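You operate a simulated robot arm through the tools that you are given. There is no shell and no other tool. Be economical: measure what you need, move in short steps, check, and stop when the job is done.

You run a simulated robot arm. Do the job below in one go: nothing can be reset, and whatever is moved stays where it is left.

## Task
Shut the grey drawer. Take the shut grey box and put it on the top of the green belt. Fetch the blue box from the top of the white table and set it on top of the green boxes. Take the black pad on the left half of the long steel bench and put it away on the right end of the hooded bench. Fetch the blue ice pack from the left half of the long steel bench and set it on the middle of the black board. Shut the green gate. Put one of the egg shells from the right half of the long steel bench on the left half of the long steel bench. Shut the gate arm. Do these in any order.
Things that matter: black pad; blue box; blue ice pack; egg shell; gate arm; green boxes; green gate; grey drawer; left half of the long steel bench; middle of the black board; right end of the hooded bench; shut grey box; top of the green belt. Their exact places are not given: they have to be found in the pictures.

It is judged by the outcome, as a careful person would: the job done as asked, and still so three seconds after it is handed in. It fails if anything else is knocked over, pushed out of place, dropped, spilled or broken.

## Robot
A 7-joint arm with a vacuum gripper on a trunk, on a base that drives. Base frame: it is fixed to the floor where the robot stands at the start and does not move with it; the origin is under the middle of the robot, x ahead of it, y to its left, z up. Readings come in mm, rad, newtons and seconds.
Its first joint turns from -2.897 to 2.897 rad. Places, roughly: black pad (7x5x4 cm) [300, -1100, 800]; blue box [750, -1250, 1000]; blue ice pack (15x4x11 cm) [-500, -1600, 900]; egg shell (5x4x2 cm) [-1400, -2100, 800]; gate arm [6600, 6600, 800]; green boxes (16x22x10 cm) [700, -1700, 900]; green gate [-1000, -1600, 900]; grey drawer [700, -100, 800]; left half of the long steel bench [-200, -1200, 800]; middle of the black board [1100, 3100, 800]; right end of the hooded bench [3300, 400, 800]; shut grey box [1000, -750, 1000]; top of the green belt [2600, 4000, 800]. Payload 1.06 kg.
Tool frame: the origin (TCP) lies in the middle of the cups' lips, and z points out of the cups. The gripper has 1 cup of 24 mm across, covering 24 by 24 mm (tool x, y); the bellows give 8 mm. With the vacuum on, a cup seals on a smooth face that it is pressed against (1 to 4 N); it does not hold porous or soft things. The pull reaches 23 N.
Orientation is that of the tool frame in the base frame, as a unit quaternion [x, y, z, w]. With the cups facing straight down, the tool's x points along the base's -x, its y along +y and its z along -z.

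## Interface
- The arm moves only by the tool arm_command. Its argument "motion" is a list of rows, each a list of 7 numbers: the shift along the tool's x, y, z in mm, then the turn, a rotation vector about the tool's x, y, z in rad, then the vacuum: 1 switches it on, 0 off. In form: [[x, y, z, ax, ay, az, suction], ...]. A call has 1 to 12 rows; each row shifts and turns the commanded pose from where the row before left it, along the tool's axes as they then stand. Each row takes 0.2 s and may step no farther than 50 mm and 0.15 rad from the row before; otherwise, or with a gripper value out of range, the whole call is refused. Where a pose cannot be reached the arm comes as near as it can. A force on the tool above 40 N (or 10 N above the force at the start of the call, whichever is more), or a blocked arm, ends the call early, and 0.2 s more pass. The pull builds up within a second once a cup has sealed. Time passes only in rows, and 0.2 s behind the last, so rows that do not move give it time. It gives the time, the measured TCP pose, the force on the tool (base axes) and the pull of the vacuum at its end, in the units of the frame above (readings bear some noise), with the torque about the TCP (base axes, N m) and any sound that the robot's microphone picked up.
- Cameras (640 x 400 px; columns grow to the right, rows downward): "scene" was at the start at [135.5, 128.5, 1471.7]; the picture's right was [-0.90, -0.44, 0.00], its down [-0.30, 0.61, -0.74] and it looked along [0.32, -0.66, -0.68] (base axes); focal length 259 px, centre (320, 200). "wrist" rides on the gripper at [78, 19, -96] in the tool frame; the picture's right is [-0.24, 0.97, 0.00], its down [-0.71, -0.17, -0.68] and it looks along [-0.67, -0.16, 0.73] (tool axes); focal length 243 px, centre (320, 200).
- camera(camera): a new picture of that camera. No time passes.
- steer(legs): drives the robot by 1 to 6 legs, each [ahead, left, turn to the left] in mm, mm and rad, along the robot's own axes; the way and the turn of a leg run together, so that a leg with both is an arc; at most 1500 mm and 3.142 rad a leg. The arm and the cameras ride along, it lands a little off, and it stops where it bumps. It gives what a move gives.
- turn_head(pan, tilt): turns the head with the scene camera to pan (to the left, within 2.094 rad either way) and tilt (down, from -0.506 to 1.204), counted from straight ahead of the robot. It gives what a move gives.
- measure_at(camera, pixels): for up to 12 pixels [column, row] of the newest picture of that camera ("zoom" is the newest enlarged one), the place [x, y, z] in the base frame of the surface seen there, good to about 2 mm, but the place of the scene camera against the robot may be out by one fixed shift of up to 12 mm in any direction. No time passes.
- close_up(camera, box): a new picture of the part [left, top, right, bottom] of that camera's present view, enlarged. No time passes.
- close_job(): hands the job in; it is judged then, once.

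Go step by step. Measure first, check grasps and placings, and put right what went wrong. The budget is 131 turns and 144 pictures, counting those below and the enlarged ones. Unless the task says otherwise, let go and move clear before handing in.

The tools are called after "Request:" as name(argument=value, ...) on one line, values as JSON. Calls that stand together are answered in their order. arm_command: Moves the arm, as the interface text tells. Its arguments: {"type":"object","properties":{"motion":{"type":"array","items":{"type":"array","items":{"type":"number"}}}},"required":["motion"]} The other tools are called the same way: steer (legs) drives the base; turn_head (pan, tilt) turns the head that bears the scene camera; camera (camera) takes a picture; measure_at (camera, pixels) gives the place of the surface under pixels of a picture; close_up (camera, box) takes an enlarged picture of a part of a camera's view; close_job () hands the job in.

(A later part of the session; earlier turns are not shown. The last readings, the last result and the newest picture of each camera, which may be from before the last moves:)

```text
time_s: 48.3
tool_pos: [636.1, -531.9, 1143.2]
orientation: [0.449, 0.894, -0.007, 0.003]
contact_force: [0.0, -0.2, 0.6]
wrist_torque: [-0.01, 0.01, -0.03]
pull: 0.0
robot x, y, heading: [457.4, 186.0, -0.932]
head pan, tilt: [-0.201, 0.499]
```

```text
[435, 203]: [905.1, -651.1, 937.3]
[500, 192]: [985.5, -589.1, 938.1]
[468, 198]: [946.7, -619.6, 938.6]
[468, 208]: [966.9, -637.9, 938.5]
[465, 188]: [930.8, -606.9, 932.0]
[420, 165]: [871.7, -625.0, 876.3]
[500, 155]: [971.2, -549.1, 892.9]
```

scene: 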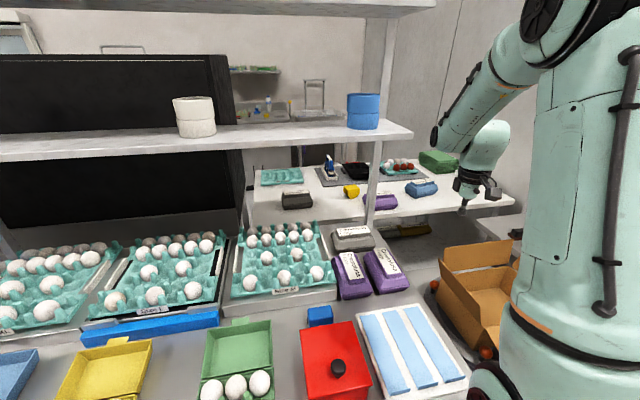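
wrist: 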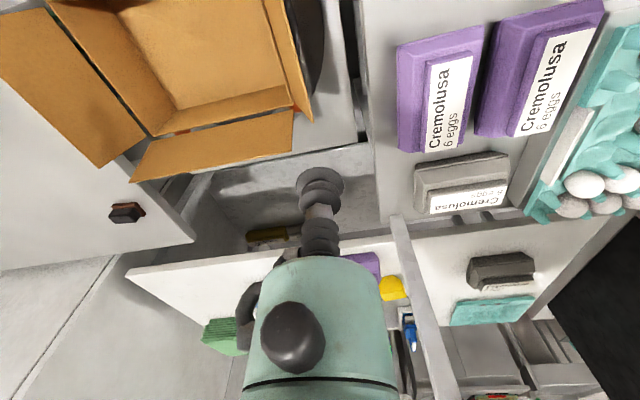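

Label centre is at about (950,-622,938). I'll drop low in front of the shelf, then slide in beneath it.

Request:
arm_command(motion=[[-23.7, 33.2, 26.3, 0, 0, 0, 0], [-23.7, 33.2, 26.3, 0, 0, 0, 0], [-23.7, 33.2, 26.3, 0, 0, 0, 0], [-23.7, 33.2, 26.3, 0, 0, 0, 0], [-23.7, 33.2, 26.3, 0, 0, 0, 0], [-23.7, 33.2, 26.3, 0, 0, 0, 0], [-39.4, 0, 0, 0, 0, 0, 0], [-39.4, 0, 0, 0, 0, 0, 0], [-39.4, 0, 0, 0, 0, 0, 0]])

Request:
camera(camera="wrist")

Request:
camera(camera="scene")

```text
time_s: 50.3
tool_pos: [950.7, -622.9, 986.1]
orientation: [0.449, 0.893, -0.006, 0.003]
contact_force: [0.4, -1.2, -0.3]
wrist_torque: [0.02, 0.0, 0.0]
pull: 0.1
robot x, y, heading: [462.5, 187.1, -0.936]
head pan, tilt: [-0.201, 0.499]
```

```text
107 pictures are left
```

wrist: 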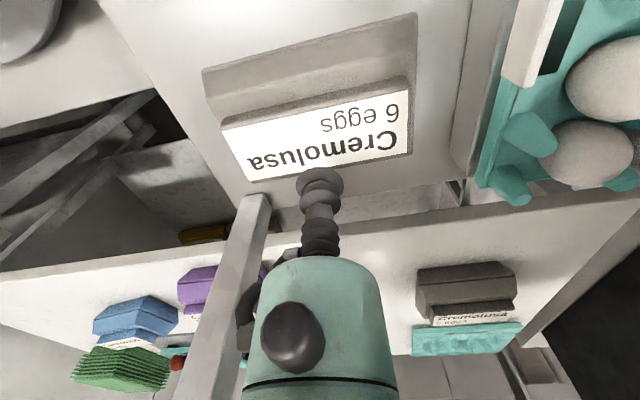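

```text
106 pictures are left
```

scene: 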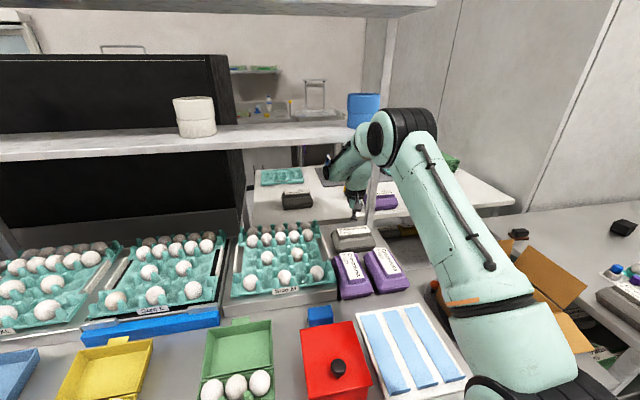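

The cup hangs right over the label. I'll descend with the vacuum on.

Request:
arm_command(motion=[[0, 0, 30, 0, 0, 0, 1], [0, 0, 12, 0, 0, 0, 1], [0, 0, 6, 0, 0, 0, 1], [0, 0, 3, 0, 0, 0, 1], [0, 0, 0, 0, 0, 0, 1], [0, 0, 0, 0, 0, 0, 1], [0, 0, 0, 0, 0, 0, 1], [0, 0, 0, 0, 0, 0, 1]])

```text
time_s: 52.1
tool_pos: [950.8, -624.5, 935.6]
orientation: [0.45, 0.893, -0.006, 0.003]
contact_force: [-0.1, 0.7, 5.7]
wrist_torque: [0.09, -0.05, 0.0]
pull: 23.0
robot x, y, heading: [461.7, 182.2, -0.935]
head pan, tilt: [-0.201, 0.499]
```

It has sealed at 23 N. I'll lift, slide out from beneath the shelf, then raise.

Request:
arm_command(motion=[[0, 0, -20, 0, 0, 0, 1], [0, 0, -25, 0, 0, 0, 1], [40, 0, 0, 0, 0, 0, 1], [40, 0, 0, 0, 0, 0, 1], [40, 0, -5, 0, 0, 0, 1], [30, 0, -40, 0, 0, 0, 1], [30, 0, -40, 0, 0, 0, 1], [30, 0, -40, 0, 0, 0, 1], [30, 0, -40, 0, 0, 0, 1], [40, 0, -10, 0, 0, 0, 1]])

Request:
camera(camera="wrist")

Request:
turn_head(pan=2.0, tilt=0.3)

Request:
camera(camera="scene")

```text
time_s: 54.3
tool_pos: [784.2, -395.3, 1154.8]
orientation: [0.45, 0.893, -0.006, 0.002]
contact_force: [0.5, 0.0, -1.0]
wrist_torque: [0.02, 0.02, 0.02]
pull: 0.0
robot x, y, heading: [458.2, 183.3, -0.936]
head pan, tilt: [-0.201, 0.499]
```

```text
105 pictures are left
```

wrist: 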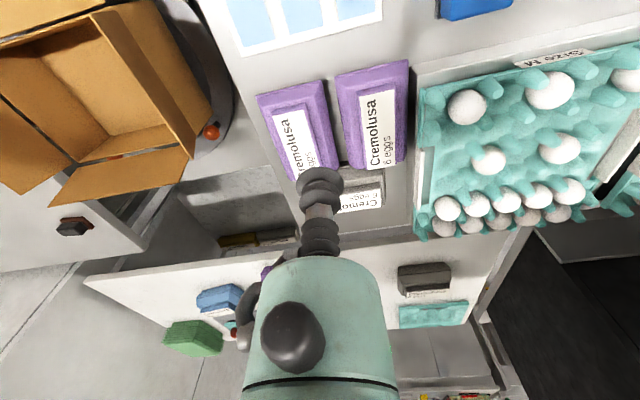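

```text
time_s: 56.3
tool_pos: [785.2, -396.2, 1154.8]
orientation: [0.45, 0.893, -0.006, 0.003]
contact_force: [-0.3, 0.1, 1.0]
wrist_torque: [0.02, -0.01, 0.01]
pull: 0.0
robot x, y, heading: [460.3, 180.4, -0.931]
head pan, tilt: [2.0, 0.3]
```

```text
104 pictures are left
```

scene: 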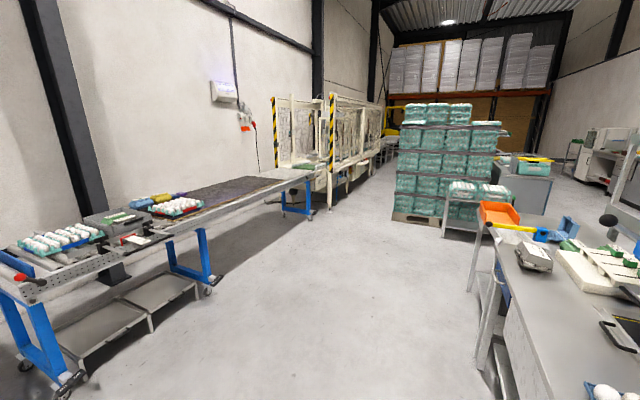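

The box was lost during the lift. I'll check where it is now.

Request:
measure_at(camera="wrist", pixels=[[345, 210], [380, 205], [360, 200], [350, 175], [400, 185]])

Request:
close_up(camera="wrist", box=[260, 110, 440, 250])

```text
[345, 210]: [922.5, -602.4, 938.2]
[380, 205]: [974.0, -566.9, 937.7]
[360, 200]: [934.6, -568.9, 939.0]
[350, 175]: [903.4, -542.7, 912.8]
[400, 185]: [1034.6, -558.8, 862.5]
```

```text
2.86 times, centred on (350, 180) of wrist
```

zoom: 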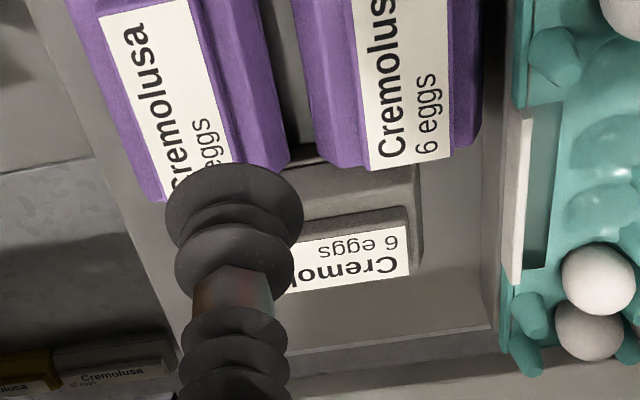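

It was dragged outward about 40 mm against the purple boxes: I hadn't lifted it high enough to clear them. I'll go back over it to look closely.

Request:
arm_command(motion=[[-28, 0, 31, 0, 0, 0, 0], [-28, 0, 31, 0, 0, 0, 0], [-28, 0, 31, 0, 0, 0, 0], [-28, 0, 31, 0, 0, 0, 0], [-28, 0, 31, 0, 0, 0, 0]])

Request:
camera(camera="wrist")

Request:
turn_head(pan=-0.2, tilt=0.5)

Request:
close_up(camera="scene", box=[240, 150, 480, 300])

```text
time_s: 57.5
tool_pos: [866.8, -510.4, 999.1]
orientation: [0.449, 0.893, -0.006, 0.003]
contact_force: [0.1, 0.2, -0.5]
wrist_torque: [0.02, -0.03, 0.01]
pull: 0.0
robot x, y, heading: [462.7, 185.3, -0.936]
head pan, tilt: [2.0, 0.3]
```

```text
102 pictures are left
```

wrist: 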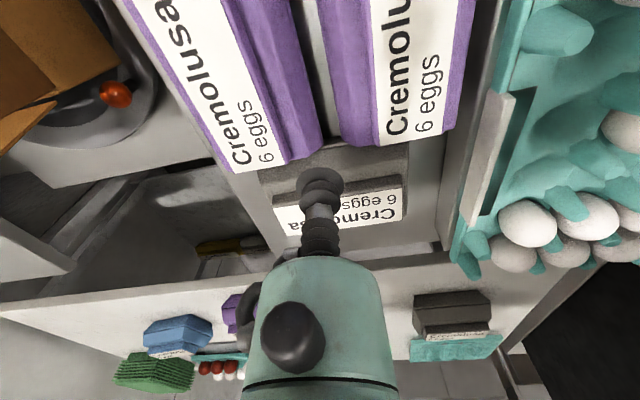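

```text
time_s: 59.6
tool_pos: [867.4, -510.1, 999.7]
orientation: [0.449, 0.893, -0.006, 0.002]
contact_force: [0.5, -0.1, 0.0]
wrist_torque: [0.0, 0.01, -0.01]
pull: 0.1
robot x, y, heading: [457.7, 183.3, -0.934]
head pan, tilt: [-0.201, 0.499]
```

```text
2.67 times, centred on (360, 225) of scene
```

zoom: 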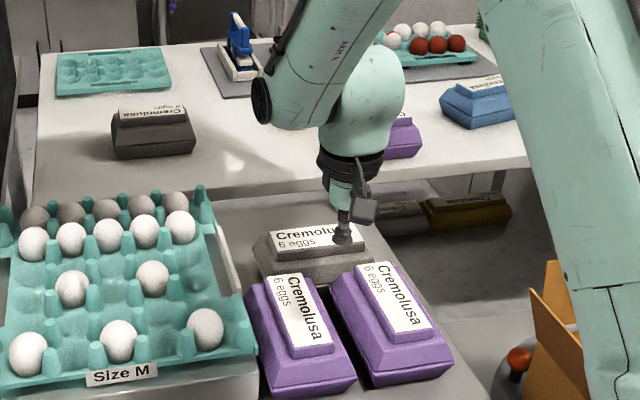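

Request:
measure_at(camera="wrist", pixels=[[285, 212], [398, 198], [398, 216], [288, 226], [370, 208], [230, 170], [455, 135], [370, 145], [318, 150]])

```text
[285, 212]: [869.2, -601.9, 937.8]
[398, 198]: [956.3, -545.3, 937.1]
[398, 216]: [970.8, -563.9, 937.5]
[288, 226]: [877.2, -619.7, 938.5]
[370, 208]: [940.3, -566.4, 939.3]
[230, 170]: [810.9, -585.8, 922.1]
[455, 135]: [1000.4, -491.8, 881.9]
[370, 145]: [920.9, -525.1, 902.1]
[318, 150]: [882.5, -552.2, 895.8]
```

New label centre is at (918,-583,938). I'll grasp there, lift 95 mm and check before sliding out.

Request:
arm_command(motion=[[-45, -1.3, 10, 0, 0, 0, 0], [-44, -1.3, 20, 0, 0, 0, 1], [0, 0, 20, 0, 0, 0, 1], [0, 0, 10, 0, 0, 0, 1], [0, 0, 4, 0, 0, 0, 1], [0, 0, 0, 0, 0, 0, 1], [0, 0, 0, 0, 0, 0, 1], [0, 0, 0, 0, 0, 0, 1], [0, 0, 0, 0, 0, 0, 1], [0, 0, 0, 0, 0, 0, 1]])

Request:
arm_command(motion=[[0, 0, -8, 0, 0, 0, 1], [0, 0, -12, 0, 0, 0, 1], [0, 0, -15, 0, 0, 0, 1], [0, 0, -15, 0, 0, 0, 1], [0, 0, -15, 0, 0, 0, 1], [0, 0, -15, 0, 0, 0, 1], [0, 0, -15, 0, 0, 0, 1]])

Request:
camera(camera="wrist")

```text
time_s: 61.8
tool_pos: [918.8, -587.0, 935.9]
orientation: [0.449, 0.893, -0.006, 0.003]
contact_force: [4.8, -4.3, 6.1]
wrist_torque: [0.06, -0.03, 0.06]
pull: 23.0
robot x, y, heading: [460.8, 184.3, -0.937]
head pan, tilt: [-0.201, 0.499]
```

```text
time_s: 63.4
tool_pos: [914.9, -580.3, 1016.5]
orientation: [0.449, 0.893, 0.0, -0.01]
contact_force: [-0.1, 0.1, -4.0]
wrist_torque: [0.01, -0.02, 0.01]
pull: 23.2
robot x, y, heading: [459.4, 183.5, -0.935]
head pan, tilt: [-0.201, 0.499]
```

```text
100 pictures are left
```

wrist: 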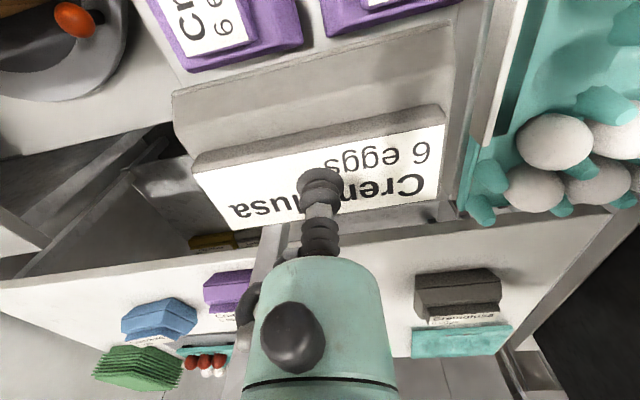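

Held (4 N weight). I'll lift a little more, slide out, and raise.

Request:
arm_command(motion=[[0, 0, -18, 0, 0, 0, 1], [25, 0, 0, 0, 0, 0, 1], [25, 0, 0, 0, 0, 0, 1], [25, 0, -5, 0, 0, 0, 1], [30, 0, -20, 0, 0, 0, 1], [30, 0, -25, 0, 0, 0, 1], [30, 0, -25, 0, 0, 0, 1], [30, 0, -25, 0, 0, 0, 1], [30, 0, -20, 0, 0, 0, 1], [30, 0, 0, 0, 0, 0, 1], [30, 0, 0, 0, 0, 0, 1]])

Request:
turn_head(pan=1.8, tilt=0.3)

Request:
close_up(camera="scene", box=[0, 80, 400, 330])

Request:
camera(camera="wrist")

```text
time_s: 65.8
tool_pos: [746.4, -354.6, 1164.8]
orientation: [0.45, 0.893, -0.006, 0.003]
contact_force: [-0.4, 0.0, -4.9]
wrist_torque: [0.0, -0.01, -0.01]
pull: 23.3
robot x, y, heading: [463.8, 183.3, -0.933]
head pan, tilt: [-0.201, 0.499]
```

```text
time_s: 67.7
tool_pos: [746.2, -354.3, 1165.4]
orientation: [0.449, 0.893, -0.006, 0.003]
contact_force: [-0.4, -0.4, -4.6]
wrist_torque: [-0.02, -0.02, -0.03]
pull: 23.1
robot x, y, heading: [459.6, 183.9, -0.93]
head pan, tilt: [1.799, 0.3]
```

```text
1.60 times, centred on (200, 205) of scene
```

zoom: 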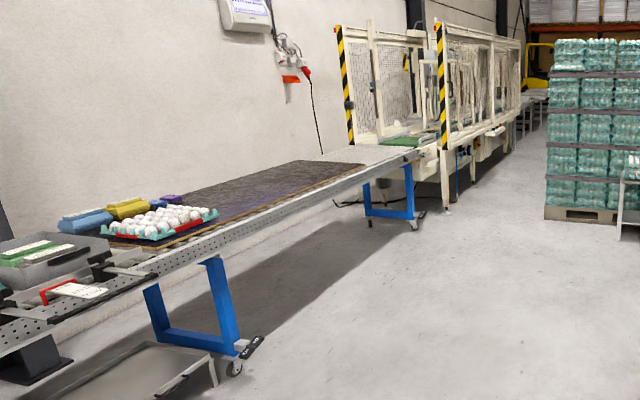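

```text
98 pictures are left
```

wrist: 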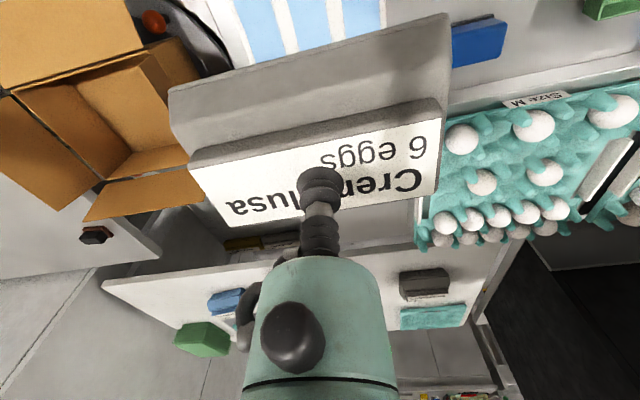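

Request:
measure_at(camera="zoom", pixels=[[395, 142], [420, 138], [385, 148], [350, 152], [320, 165], [200, 225], [50, 250], [330, 180], [180, 255], [370, 145], [415, 150], [100, 240]])

Request:
close_up(camera="scene", box=[180, 90, 340, 190])

```text
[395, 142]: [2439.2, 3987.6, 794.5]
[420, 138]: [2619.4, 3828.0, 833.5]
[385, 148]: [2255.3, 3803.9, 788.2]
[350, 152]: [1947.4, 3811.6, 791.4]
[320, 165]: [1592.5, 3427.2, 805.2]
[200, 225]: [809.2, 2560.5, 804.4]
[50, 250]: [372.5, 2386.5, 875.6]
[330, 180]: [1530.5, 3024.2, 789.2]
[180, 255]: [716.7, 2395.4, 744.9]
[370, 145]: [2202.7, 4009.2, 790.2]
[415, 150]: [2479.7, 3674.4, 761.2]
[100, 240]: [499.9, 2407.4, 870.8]
```

```text
4.00 times, centred on (260, 140) of scene
```

zoom: 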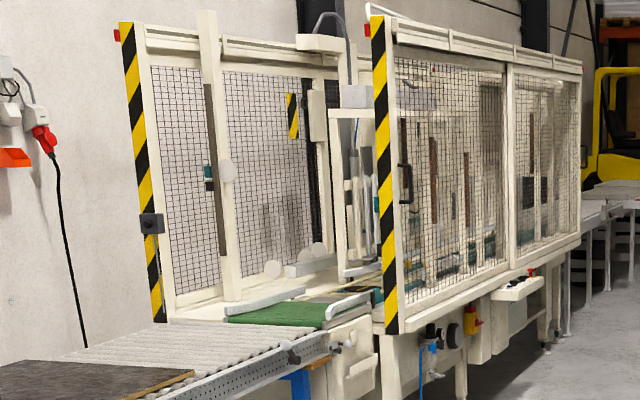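

Held well. The green belt is at around (2440–2650,3990,795) and the black board around (1100,3100). I'll check for obstacles on the floor before driving.

Request:
camera(camera="scene")

Request:
measure_at(camera="scene", pixels=[[344, 212], [388, 212], [420, 240], [380, 225], [250, 175], [275, 205], [420, 180], [300, 165], [460, 330], [560, 200]])

```text
96 pictures are left
```

scene: 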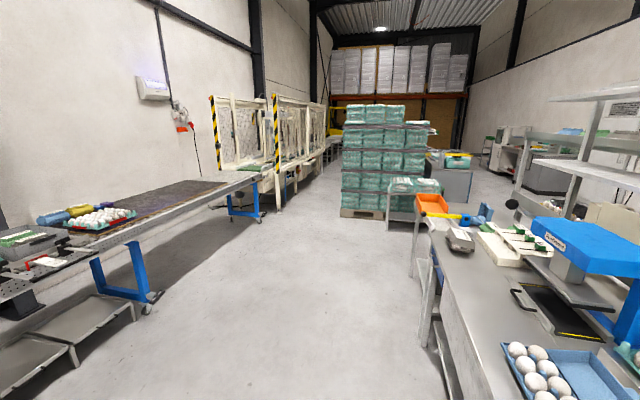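

```text
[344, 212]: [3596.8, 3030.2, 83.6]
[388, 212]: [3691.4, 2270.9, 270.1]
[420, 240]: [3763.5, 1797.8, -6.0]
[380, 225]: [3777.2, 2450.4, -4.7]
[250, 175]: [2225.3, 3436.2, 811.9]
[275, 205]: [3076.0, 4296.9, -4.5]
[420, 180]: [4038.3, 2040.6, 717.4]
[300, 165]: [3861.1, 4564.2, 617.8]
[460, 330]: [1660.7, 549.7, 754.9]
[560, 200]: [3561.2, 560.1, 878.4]
```

The way is clear. I'll back off, turn around, and strafe along the conveyor to the belt.

Request:
steer(legs=[[-500, 0, 0], [0, 0, 3.13], [137, -1264, 0], [137, -1264, 0], [137, -1264, 0]])

Request:
turn_head(pan=-0.3, tilt=0.6)

Request:
camera(camera="scene")

Request:
camera(camera="wrist")

```text
time_s: 96.0
tool_pos: [2665.8, 3705.0, 1164.1]
orientation: [0.891, -0.454, -0.003, -0.006]
contact_force: [-0.6, 0.0, -3.6]
wrist_torque: [-0.01, 0.02, 0.0]
pull: 22.7
robot x, y, heading: [2942.6, 3164.2, 2.202]
head pan, tilt: [1.799, 0.3]
```

```text
time_s: 98.0
tool_pos: [2665.9, 3706.5, 1164.7]
orientation: [0.891, -0.453, -0.003, -0.006]
contact_force: [0.1, -0.3, -4.3]
wrist_torque: [0.01, 0.02, 0.0]
pull: 23.0
robot x, y, heading: [2949.7, 3165.9, 2.197]
head pan, tilt: [-0.3, 0.6]
```

```text
95 pictures are left
```

scene: 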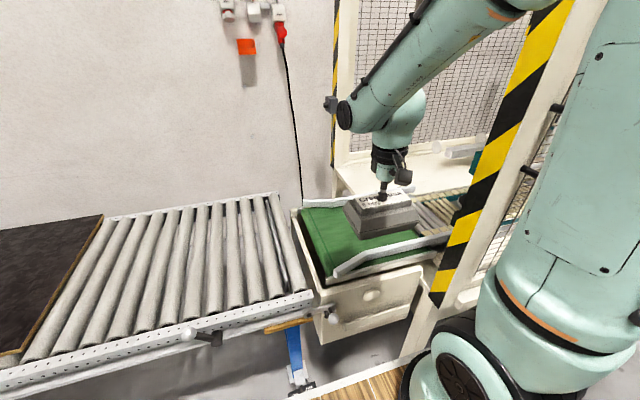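

```text
94 pictures are left
```

wrist: 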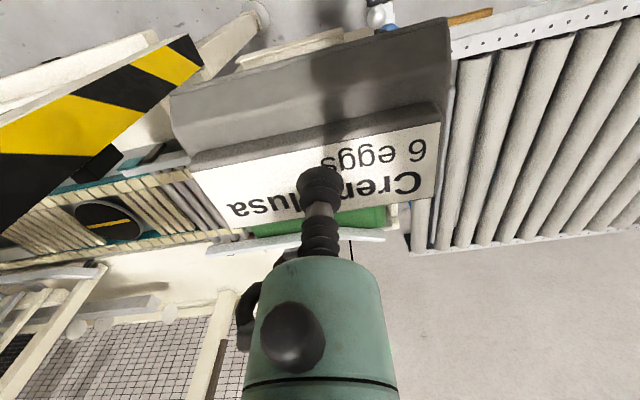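

The belt is right ahead. I'll measure it along with the guide rails and cage post.

Request:
measure_at(camera="scene", pixels=[[335, 240], [325, 215], [330, 265], [306, 225], [400, 243], [345, 268], [320, 203], [445, 270], [400, 258], [500, 140], [380, 195], [370, 235]])

```text
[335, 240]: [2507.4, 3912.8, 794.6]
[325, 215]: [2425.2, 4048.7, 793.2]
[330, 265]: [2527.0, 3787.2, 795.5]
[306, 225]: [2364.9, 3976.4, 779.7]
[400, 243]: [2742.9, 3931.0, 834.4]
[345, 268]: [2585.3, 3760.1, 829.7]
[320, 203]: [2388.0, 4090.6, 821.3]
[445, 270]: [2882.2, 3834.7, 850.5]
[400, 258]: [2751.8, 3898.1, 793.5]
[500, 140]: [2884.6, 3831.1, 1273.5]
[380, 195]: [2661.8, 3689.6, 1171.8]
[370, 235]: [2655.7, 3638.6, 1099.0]
```

Belt centre is about (2545,3970,794) between rails. I'll carry the box over it at moderate height.

Request:
arm_command(motion=[[-35.4, -6.8, 25, 0, 0, 0, 1], [-35.4, -6.8, 25, 0, 0, 0, 1], [-35.4, -6.8, 25, 0, 0, 0, 1], [-35.4, -6.8, 25, 0, 0, 0, 1], [-35.4, -6.8, 25, 0, 0, 0, 1], [-35.4, -6.8, 25, 0, 0, 0, 1], [-35.4, -6.8, 25, 0, 0, 0, 1], [-35.4, -6.8, 25, 0, 0, 0, 1]])

Request:
camera(camera="wrist")

Request:
camera(camera="scene")

```text
time_s: 99.8
tool_pos: [2543.5, 3969.1, 967.4]
orientation: [0.891, -0.454, -0.003, -0.006]
contact_force: [-0.3, -0.7, -3.7]
wrist_torque: [0.0, 0.0, 0.01]
pull: 22.9
robot x, y, heading: [2945.3, 3161.6, 2.193]
head pan, tilt: [-0.3, 0.6]
```

```text
93 pictures are left
```

wrist: 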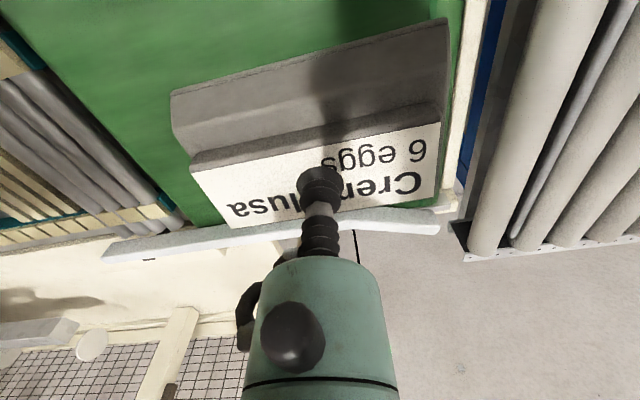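

```text
92 pictures are left
```

scene: 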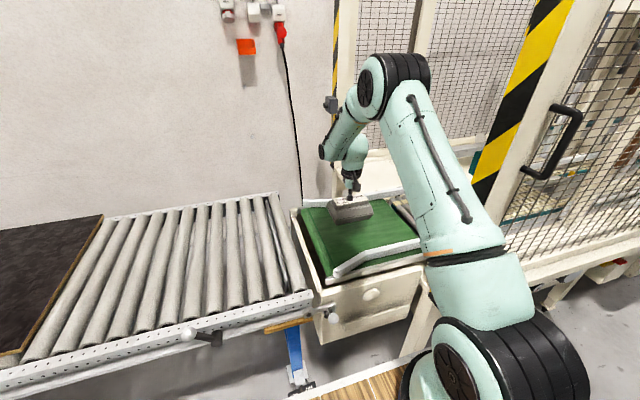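

Request:
measure_at(camera="wrist", pixels=[[120, 40], [460, 60], [445, 190], [180, 190], [250, 30], [150, 150], [300, 230], [500, 60]])

```text
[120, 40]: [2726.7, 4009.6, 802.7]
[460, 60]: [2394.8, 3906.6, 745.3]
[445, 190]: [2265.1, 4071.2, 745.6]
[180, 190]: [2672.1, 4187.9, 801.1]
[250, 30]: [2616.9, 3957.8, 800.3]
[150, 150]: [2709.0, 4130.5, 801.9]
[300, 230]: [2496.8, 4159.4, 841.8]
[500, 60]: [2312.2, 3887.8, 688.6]
```

Belt top is at z≈801; box bottom should touch at cup height about 879. I'll lower gently.

Request:
arm_command(motion=[[0, 0, 30, 0, 0, 0, 1], [0, 0, 30, 0, 0, 0, 1], [0, 0, 15, 0, 0, 0, 1], [0, 0, 6, 0, 0, 0, 1], [0, 0, 3, 0, 0, 0, 1], [0, 0, 3, 0, 0, 0, 1]])

```text
time_s: 101.2
tool_pos: [2542.8, 3971.3, 879.8]
orientation: [0.891, -0.454, -0.003, -0.007]
contact_force: [0.3, 0.4, -4.0]
wrist_torque: [0.02, 0.0, 0.01]
pull: 22.9
robot x, y, heading: [2945.2, 3161.2, 2.197]
head pan, tilt: [-0.3, 0.6]
```

Request:
arm_command(motion=[[0, 0, 2, 0, 0, 0, 1], [0, 0, 2, 0, 0, 0, 1], [0, 0, 2, 0, 0, 0, 1]])

Request:
camera(camera="wrist")

```text
time_s: 102.0
tool_pos: [2542.4, 3973.3, 875.3]
orientation: [0.891, -0.454, -0.003, -0.008]
contact_force: [-3.9, 5.0, 11.8]
wrist_torque: [-0.18, -0.04, -0.03]
pull: 22.7
robot x, y, heading: [2949.9, 3163.4, 2.195]
head pan, tilt: [-0.3, 0.6]
```

```text
91 pictures are left
```

wrist: 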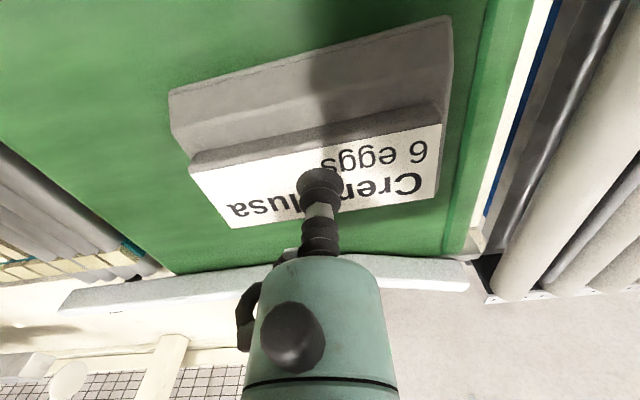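

Contact is firm at 11.8 N and the box sits flat on the belt. I'll release, rise and retract.

Request:
arm_command(motion=[[0, 0, -2, 0, 0, 0, 0], [0, 0, 0, 0, 0, 0, 0], [0, 0, 0, 0, 0, 0, 0], [0, 0, -10, 0, 0, 0, 0], [0, 0, -30, 0, 0, 0, 0], [20, 5, -40, 0, 0, 0, 0], [40, 5, -25, 0, 0, 0, 0], [40, 5, -25, 0, 0, 0, 0], [40, 5, -25, 0, 0, 0, 0], [40, 5, -25, 0, 0, 0, 0], [40, 5, -25, 0, 0, 0, 0], [40, 5, -25, 0, 0, 0, 0]])

Request:
camera(camera="scene")

Request:
turn_head(pan=-1.6, tilt=0.15)

Request:
camera(camera="scene")

```text
time_s: 104.6
tool_pos: [2668.6, 3736.4, 1104.4]
orientation: [0.891, -0.454, -0.002, -0.006]
contact_force: [-0.2, 2.1, -1.5]
wrist_torque: [-0.06, -0.02, 0.03]
pull: 0.0
robot x, y, heading: [2943.2, 3164.9, 2.201]
head pan, tilt: [-0.3, 0.6]
```

```text
90 pictures are left
```

scene: 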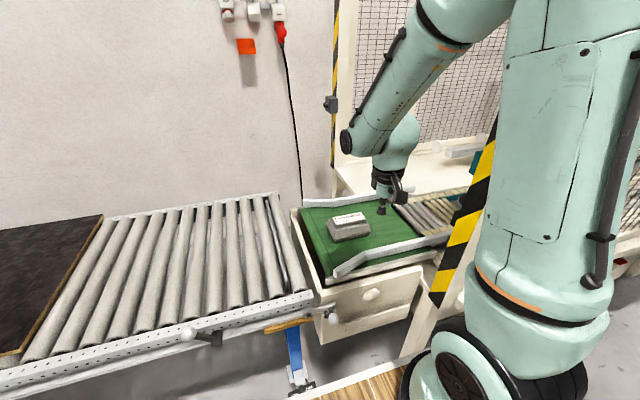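

```text
time_s: 106.0
tool_pos: [2668.0, 3736.4, 1103.6]
orientation: [0.891, -0.454, -0.003, -0.006]
contact_force: [0.4, 0.7, 0.0]
wrist_torque: [0.02, -0.03, 0.0]
pull: 0.1
robot x, y, heading: [2946.7, 3168.3, 2.195]
head pan, tilt: [-1.6, 0.15]
```

```text
89 pictures are left
```

scene: 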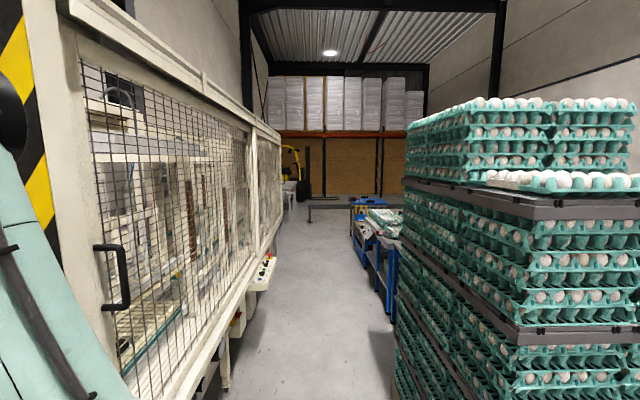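

The box rests well inside the belt. Next is the gate arm at the far end of the corridor; I'll look at it closely.

Request:
close_up(camera="scene", box=[220, 130, 420, 255])

Request:
measure_at(camera="zoom", pixels=[[440, 290], [425, 220], [540, 400], [155, 360], [140, 400], [230, 195], [285, 228], [580, 230], [400, 300], [260, 200], [530, 330], [570, 300]])

```text
3.20 times, centred on (320, 192) of scene
```

zoom: 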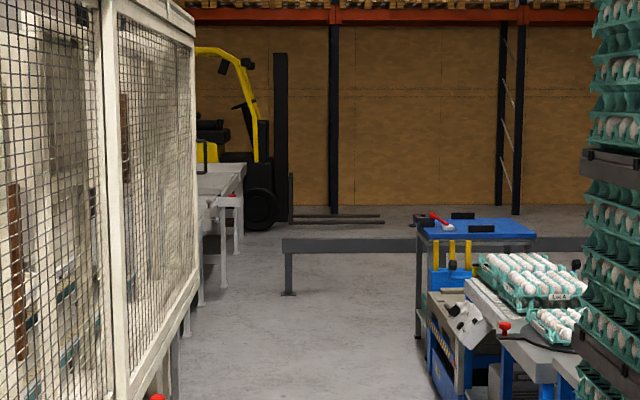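

```text
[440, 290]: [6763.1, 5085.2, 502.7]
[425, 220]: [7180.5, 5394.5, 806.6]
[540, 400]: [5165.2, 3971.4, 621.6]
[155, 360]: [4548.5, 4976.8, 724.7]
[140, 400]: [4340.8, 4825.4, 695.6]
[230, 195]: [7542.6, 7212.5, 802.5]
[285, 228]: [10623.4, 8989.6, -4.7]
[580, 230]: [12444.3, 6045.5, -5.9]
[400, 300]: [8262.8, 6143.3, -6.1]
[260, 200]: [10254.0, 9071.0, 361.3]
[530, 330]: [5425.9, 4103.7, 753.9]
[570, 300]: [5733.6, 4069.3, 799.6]
```

The way along the corridor is free if I drive lengthwise. I'll back off, turn to face along the corridor, and go about 4 m.

Request:
steer(legs=[[-150, 0, 0], [0, 0, -1.57], [1400, 60, 0], [1400, 60, 0], [1200, 0, 0]])

Request:
turn_head(pan=0.5, tilt=0.4)

Request:
camera(camera="scene")

```text
time_s: 130.2
tool_pos: [6750.2, 5845.4, 1103.1]
orientation: [-0.317, 0.948, -0.002, 0.006]
contact_force: [0.1, 0.0, 0.4]
wrist_torque: [0.0, -0.02, 0.02]
pull: 0.1
robot x, y, heading: [6183.6, 5557.7, 0.644]
head pan, tilt: [-1.6, 0.15]
```

```text
time_s: 132.2
tool_pos: [6750.3, 5845.5, 1104.5]
orientation: [-0.317, 0.948, -0.002, 0.006]
contact_force: [-1.3, -0.1, 0.8]
wrist_torque: [0.01, -0.04, -0.03]
pull: 0.0
robot x, y, heading: [6182.0, 5557.3, 0.646]
head pan, tilt: [0.499, 0.4]
```

```text
87 pictures are left
```

scene: 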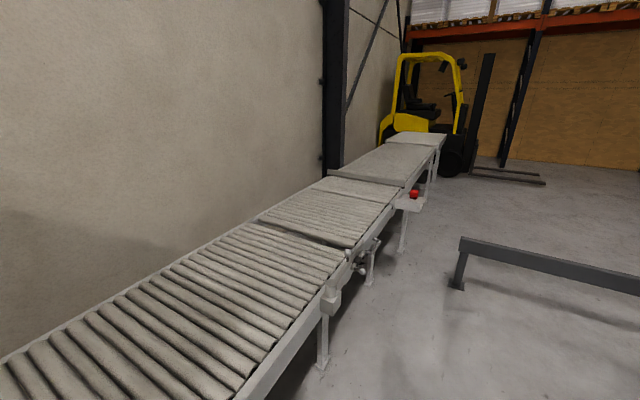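

Request:
turn_head(pan=0.9, tilt=0.6)

Request:
camera(camera="scene")

Request:
measure_at(camera="scene", pixels=[[100, 200], [320, 150], [420, 150], [380, 250], [250, 250], [450, 80], [150, 300]])

Request:
close_up(camera="scene", box=[340, 0, 640, 190])

```text
time_s: 133.1
tool_pos: [6749.0, 5845.8, 1103.5]
orientation: [-0.317, 0.948, -0.002, 0.006]
contact_force: [-0.1, 0.6, 0.2]
wrist_torque: [0.0, 0.0, 0.0]
pull: 0.0
robot x, y, heading: [6181.9, 5556.2, 0.64]
head pan, tilt: [0.901, 0.6]
```

```text
86 pictures are left
```

scene: 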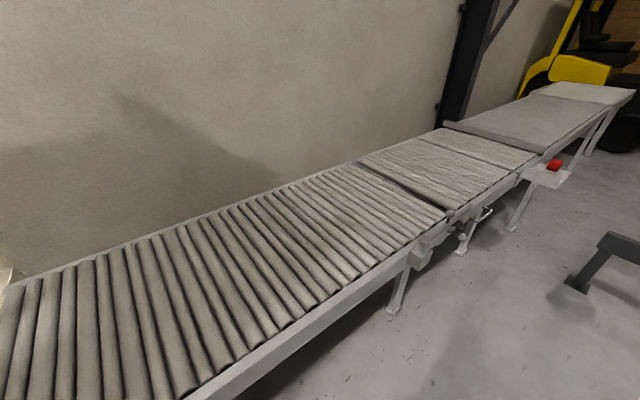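

```text
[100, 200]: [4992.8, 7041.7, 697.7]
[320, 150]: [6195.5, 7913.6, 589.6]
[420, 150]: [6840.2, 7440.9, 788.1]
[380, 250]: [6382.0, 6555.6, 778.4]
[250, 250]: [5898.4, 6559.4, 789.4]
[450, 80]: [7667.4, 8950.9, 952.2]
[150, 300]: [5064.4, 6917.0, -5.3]
```

```text
2.11 times, centred on (490, 95) of scene
```

zoom: 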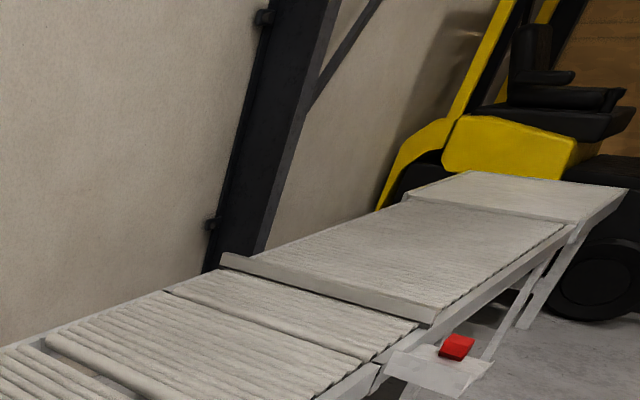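

Request:
close_up(camera="scene", box=[360, 140, 560, 265])

Request:
measure_at(camera="zoom", pixels=[[410, 225], [400, 260], [330, 270], [340, 330], [250, 190], [60, 90], [280, 230], [200, 310], [210, 370], [370, 210]])

```text
3.20 times, centred on (460, 202) of scene
```

zoom: 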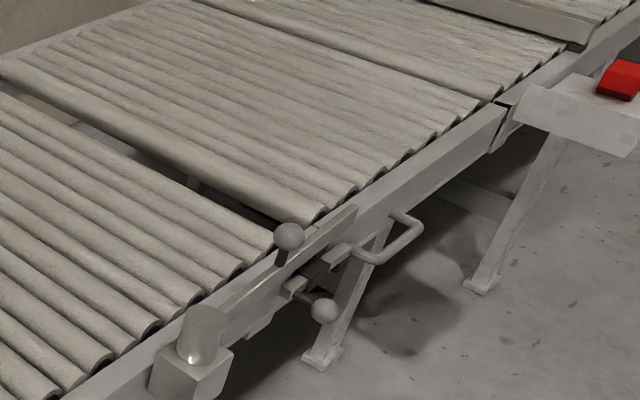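

```text
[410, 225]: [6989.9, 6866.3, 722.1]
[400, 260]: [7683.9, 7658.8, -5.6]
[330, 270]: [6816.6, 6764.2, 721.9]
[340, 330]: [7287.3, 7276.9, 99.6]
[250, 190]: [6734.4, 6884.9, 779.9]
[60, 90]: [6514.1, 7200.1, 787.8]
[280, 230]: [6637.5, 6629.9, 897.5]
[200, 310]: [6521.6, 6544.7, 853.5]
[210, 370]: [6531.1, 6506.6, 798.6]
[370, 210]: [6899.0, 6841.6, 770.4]
```

Request:
measure_at(camera="scene", pixels=[[575, 285], [605, 240], [635, 265], [500, 225], [393, 310]])

```text
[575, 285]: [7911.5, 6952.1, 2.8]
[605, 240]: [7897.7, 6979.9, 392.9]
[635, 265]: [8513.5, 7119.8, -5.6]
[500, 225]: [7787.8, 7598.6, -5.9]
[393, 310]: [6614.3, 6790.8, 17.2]
```

The gate arm is a bar pivoting near (6521,6545,853) with a ball knob near (6637,6630,897). I'll drive alongside and face it.

Request:
steer(legs=[[853, -180, 0], [0, 0, 1.555]])

Request:
turn_head(pan=-0.2, tilt=0.65)

Request:
camera(camera="scene")

Request:
camera(camera="wrist")

Request:
close_up(camera="scene", box=[200, 150, 440, 300])

```text
time_s: 141.6
tool_pos: [6666.9, 6479.6, 1103.2]
orientation: [0.901, -0.434, -0.003, -0.005]
contact_force: [0.3, 0.2, 1.2]
wrist_torque: [0.0, 0.01, 0.0]
pull: 0.1
robot x, y, heading: [6968.0, 5921.0, 2.249]
head pan, tilt: [0.901, 0.6]
```

```text
time_s: 142.9
tool_pos: [6668.2, 6481.5, 1104.3]
orientation: [0.901, -0.434, -0.003, -0.006]
contact_force: [0.6, -0.6, 0.0]
wrist_torque: [0.02, 0.02, 0.03]
pull: 0.0
robot x, y, heading: [6969.8, 5921.2, 2.247]
head pan, tilt: [-0.201, 0.649]
```

```text
83 pictures are left
```

scene: 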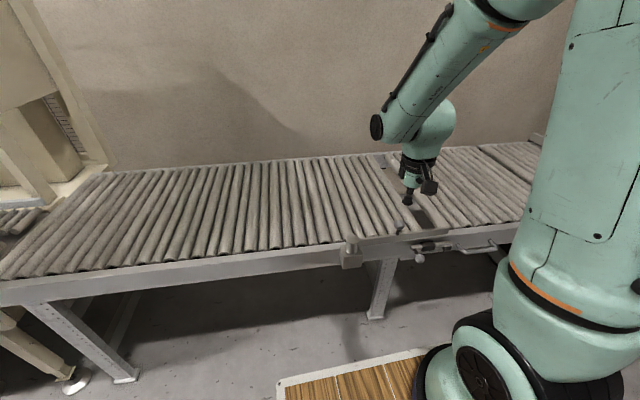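

```text
82 pictures are left
```

wrist: 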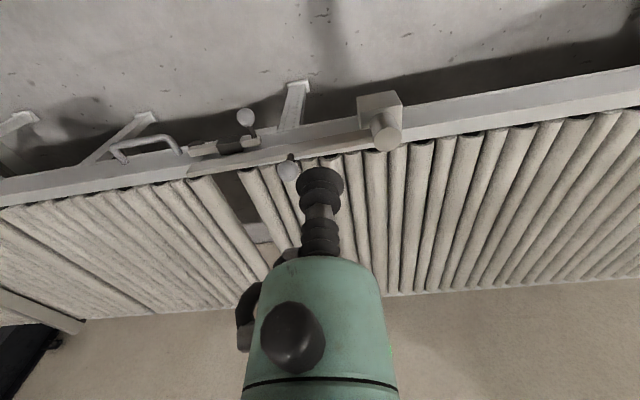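

```text
2.67 times, centred on (320, 225) of scene
```

zoom: 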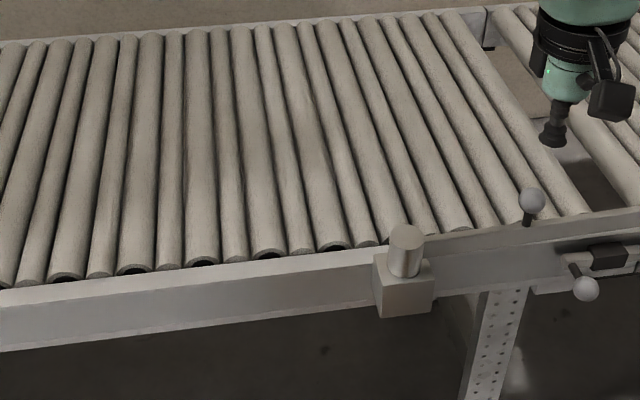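

Request:
measure_at(camera="wrist", pixels=[[388, 140], [350, 143], [300, 152], [250, 155], [200, 163], [289, 170], [245, 118], [190, 150], [230, 148], [380, 105], [265, 165], [100, 195]])

Request:
close_up(camera="wrist", box=[100, 70, 420, 270])

```text
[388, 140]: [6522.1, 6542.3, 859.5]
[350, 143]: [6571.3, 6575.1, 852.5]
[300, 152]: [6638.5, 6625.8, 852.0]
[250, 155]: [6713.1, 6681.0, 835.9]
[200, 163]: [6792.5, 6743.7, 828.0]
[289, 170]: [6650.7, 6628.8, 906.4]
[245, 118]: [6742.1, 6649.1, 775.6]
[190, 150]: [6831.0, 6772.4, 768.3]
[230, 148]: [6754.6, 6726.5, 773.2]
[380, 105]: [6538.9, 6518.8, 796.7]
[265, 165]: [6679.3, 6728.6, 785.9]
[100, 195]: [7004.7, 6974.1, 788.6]
```

```text
2.00 times, centred on (260, 170) of wrist
```

zoom: 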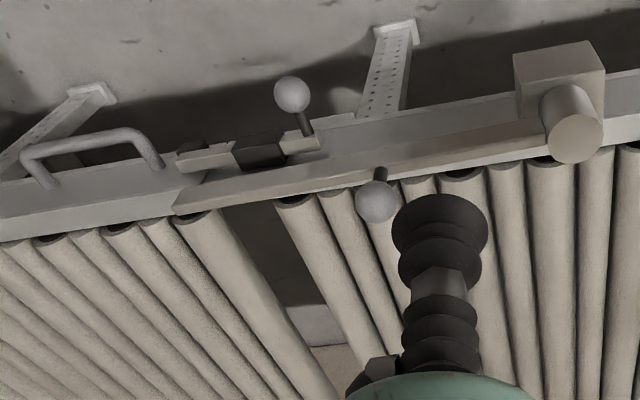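

The bar runs from the pivot (6522,6542) along the conveyor side to beyond (6792,6744), z≈828–855, with a knob on top. It should swing across the rollers; I'll place the cup outside the bar near its tip.

Request:
arm_command(motion=[[-14.7, -30.5, 26, 0, 0, 0, 0], [-14.7, -30.5, 26, 0, 0, 0, 0], [-14.7, -30.5, 26, 0, 0, 0, 0], [-14.7, -30.5, 26, 0, 0, 0, 0], [-14.7, -30.5, 26, 0, 0, 0, 0], [-14.7, -30.5, 26, 0, 0, 0, 0], [0, 0, 40, 0, 0, 0, 0], [0, 0, 40, 0, 0, 0, 0], [0, 0, 35, 0, 0, 0, 0]])

Request:
camera(camera="wrist")

Request:
close_up(camera="scene", box=[320, 160, 480, 260])

```text
time_s: 144.9
tool_pos: [6755.2, 6665.8, 835.3]
orientation: [0.901, -0.434, -0.004, -0.006]
contact_force: [0.3, -0.1, -0.3]
wrist_torque: [0.03, -0.02, -0.03]
pull: 0.1
robot x, y, heading: [6972.1, 5920.6, 2.24]
head pan, tilt: [-0.201, 0.649]
```

```text
79 pictures are left
```

wrist: 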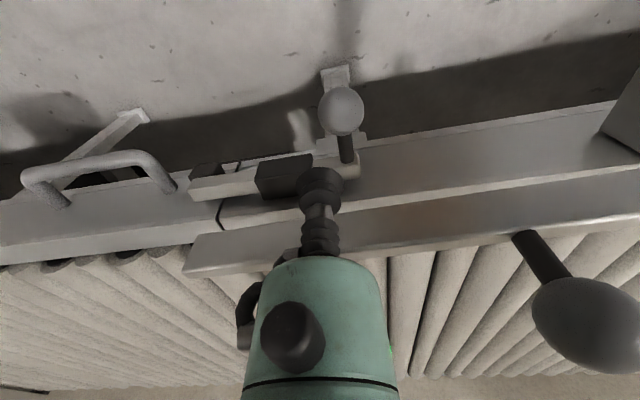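

```text
4.00 times, centred on (400, 210) of scene
```

zoom: 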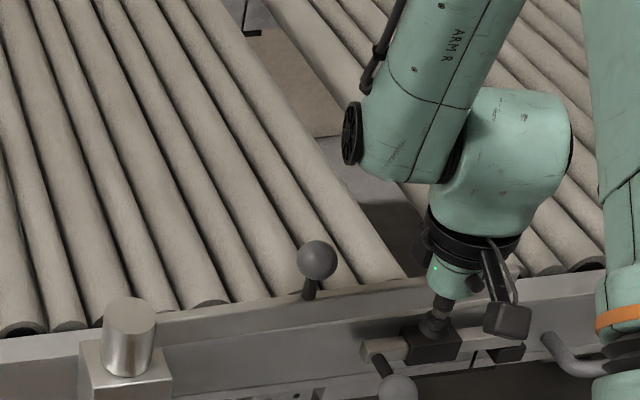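

Request:
measure_at(camera="wrist", pixels=[[400, 212], [400, 240], [215, 250], [190, 270], [200, 240], [560, 215], [400, 170], [500, 225]])

```text
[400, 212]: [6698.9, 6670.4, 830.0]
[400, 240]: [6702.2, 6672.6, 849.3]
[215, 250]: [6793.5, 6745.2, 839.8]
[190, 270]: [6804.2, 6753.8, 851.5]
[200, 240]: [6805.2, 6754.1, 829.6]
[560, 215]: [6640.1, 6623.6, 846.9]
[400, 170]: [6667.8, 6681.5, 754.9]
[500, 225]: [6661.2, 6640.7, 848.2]
```

The cup is 26 mm outside the bar face at the right height. I'll push along an arc about the pivot for the first part.

Request:
arm_command(motion=[[0, 0, 4, 0, 0, 0, 0], [-25.7, -0.2, 0, 0, 0, 0, 0], [-19.5, -0.3, 0, 0, 0, 0, 0], [-19.6, -0.3, 0, 0, 0, 0, 0], [-19.3, 2.6, 0, 0, 0, 0, 0], [-19.4, 2.7, 0, 0, 0, 0, 0]])

Request:
camera(camera="wrist")

Request:
close_up(camera="scene", box=[320, 160, 480, 260])

```text
time_s: 146.3
tool_pos: [6685.7, 6745.8, 832.3]
orientation: [0.901, -0.434, -0.002, -0.005]
contact_force: [1.4, -0.7, 0.0]
wrist_torque: [0.01, 0.04, 0.0]
pull: 0.1
robot x, y, heading: [6974.2, 5923.4, 2.246]
head pan, tilt: [-0.201, 0.649]
```

```text
77 pictures are left
```

wrist: 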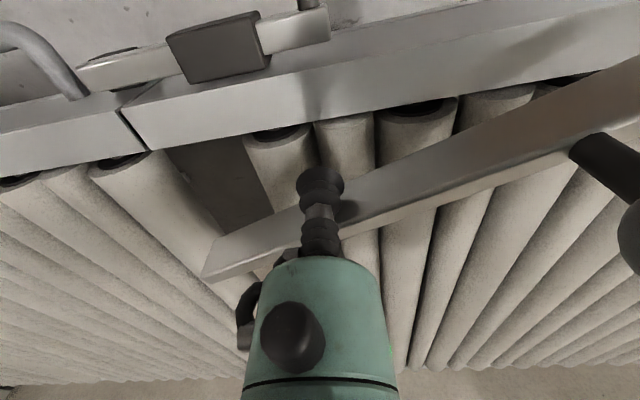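

```text
4.00 times, centred on (400, 210) of scene
```

zoom: 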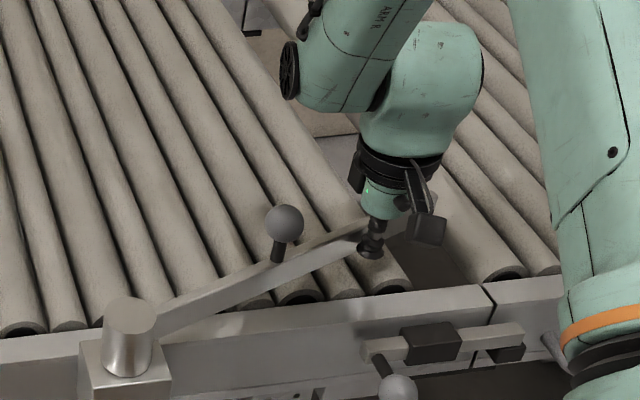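

The bar swings freely. I'll continue the arc to the edge of my reach, then lift the cup clear above the bar and shift the base left.

Request:
arm_command(motion=[[-36.3, 11.6, 0, 0, 0, 0, 0], [-35.4, 16.7, 0, 0, 0, 0, 0], [-32.4, 21.7, 0, 0, 0, 0, 0], [-28.8, 26.5, 0, 0, 0, 0, 0], [20, -20, 0, 0, 0, 0, 0], [0, 0, -40, 0, 0, 0, 0], [0, 0, -40, 0, 0, 0, 0]])

Request:
steer(legs=[[60, 230, 0]])

Request:
camera(camera="wrist")

Request:
camera(camera="scene")

```text
time_s: 147.9
tool_pos: [6573.1, 6796.2, 913.4]
orientation: [0.901, -0.434, -0.002, -0.005]
contact_force: [-0.4, 1.2, -0.5]
wrist_torque: [0.0, 0.02, 0.01]
pull: 0.0
robot x, y, heading: [6969.2, 5922.4, 2.243]
head pan, tilt: [-0.201, 0.649]
```

```text
time_s: 149.6
tool_pos: [6355.2, 6699.2, 913.1]
orientation: [0.901, -0.434, -0.003, -0.007]
contact_force: [-0.5, -0.3, -0.3]
wrist_torque: [0.03, 0.02, 0.02]
pull: 0.0
robot x, y, heading: [6752.7, 5822.6, 2.241]
head pan, tilt: [-0.201, 0.649]
```

```text
75 pictures are left
```

wrist: 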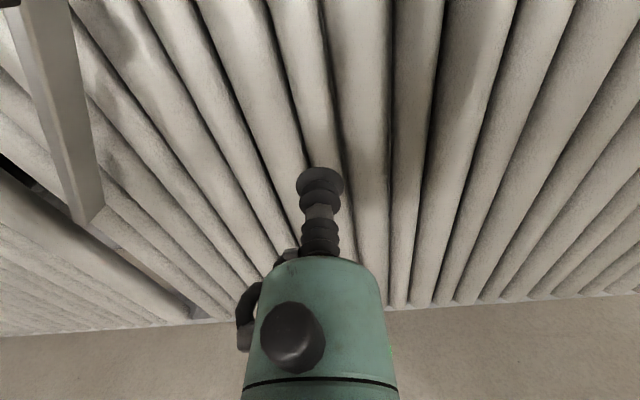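

```text
74 pictures are left
```

scene: 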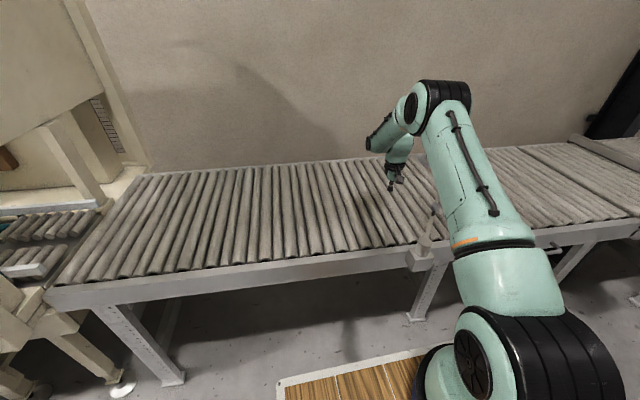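

The bar stands about halfway. I'll come back down on its other side and push on to the perpendicular.

Request:
arm_command(motion=[[11, -46, 0, 0, 0, 0, 0], [11, -46, 0, 0, 0, 0, 0], [11, -46, 0, 0, 0, 0, 0], [11, -46, 0, 0, 0, 0, 0], [11, -46, 0, 0, 0, 0, 0], [0, 0, 40, 0, 0, 0, 0], [0, 0, 41, 0, 0, 0, 0], [-21.4, 25.2, 0, 0, 0, 0, 0], [-21.4, 25.2, 0, 0, 0, 0, 0], [-19.8, 33.8, 0, 0, 0, 0, 0], [-14.4, 36.4, 0, 0, 0, 0, 0]])

Request:
camera(camera="scene")

Request:
close_up(camera="scene", box=[330, 150, 490, 280])

Request:
camera(camera="wrist")

```text
time_s: 152.0
tool_pos: [6428.4, 6788.3, 833.7]
orientation: [0.901, -0.434, -0.002, -0.005]
contact_force: [-0.7, -0.1, -0.8]
wrist_torque: [0.01, -0.01, 0.01]
pull: 0.1
robot x, y, heading: [6754.6, 5826.1, 2.244]
head pan, tilt: [-0.201, 0.649]
```

```text
73 pictures are left
```

scene: 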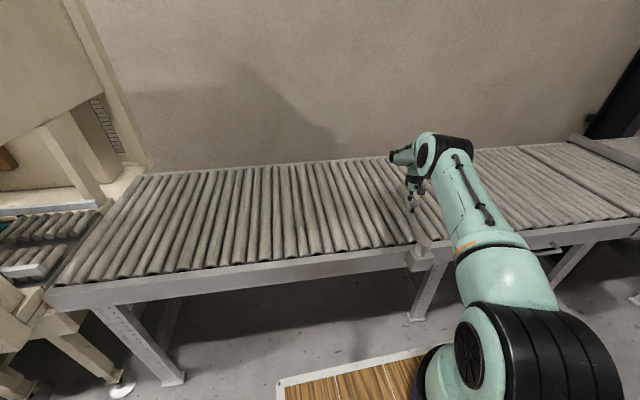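

```text
3.08 times, centred on (410, 215) of scene
```

zoom: 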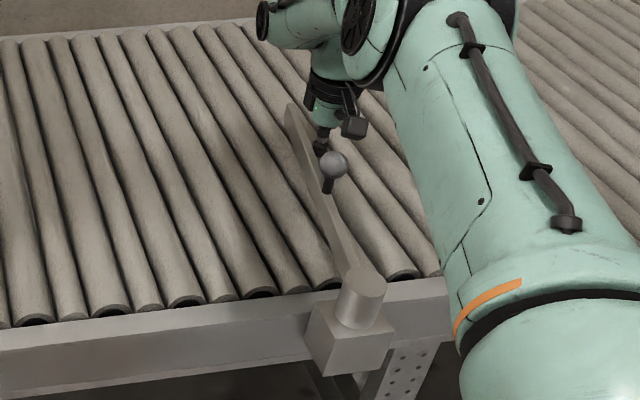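

```text
71 pictures are left
```

wrist: 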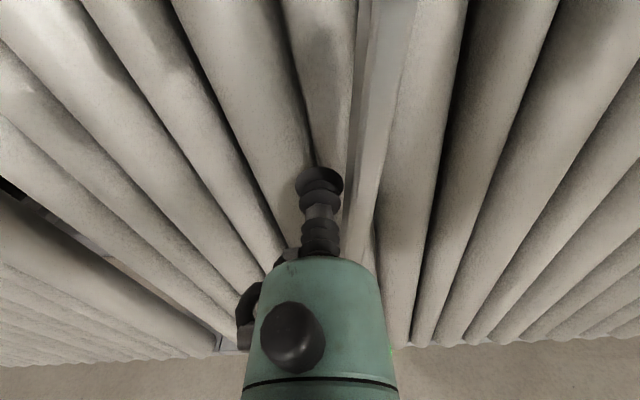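

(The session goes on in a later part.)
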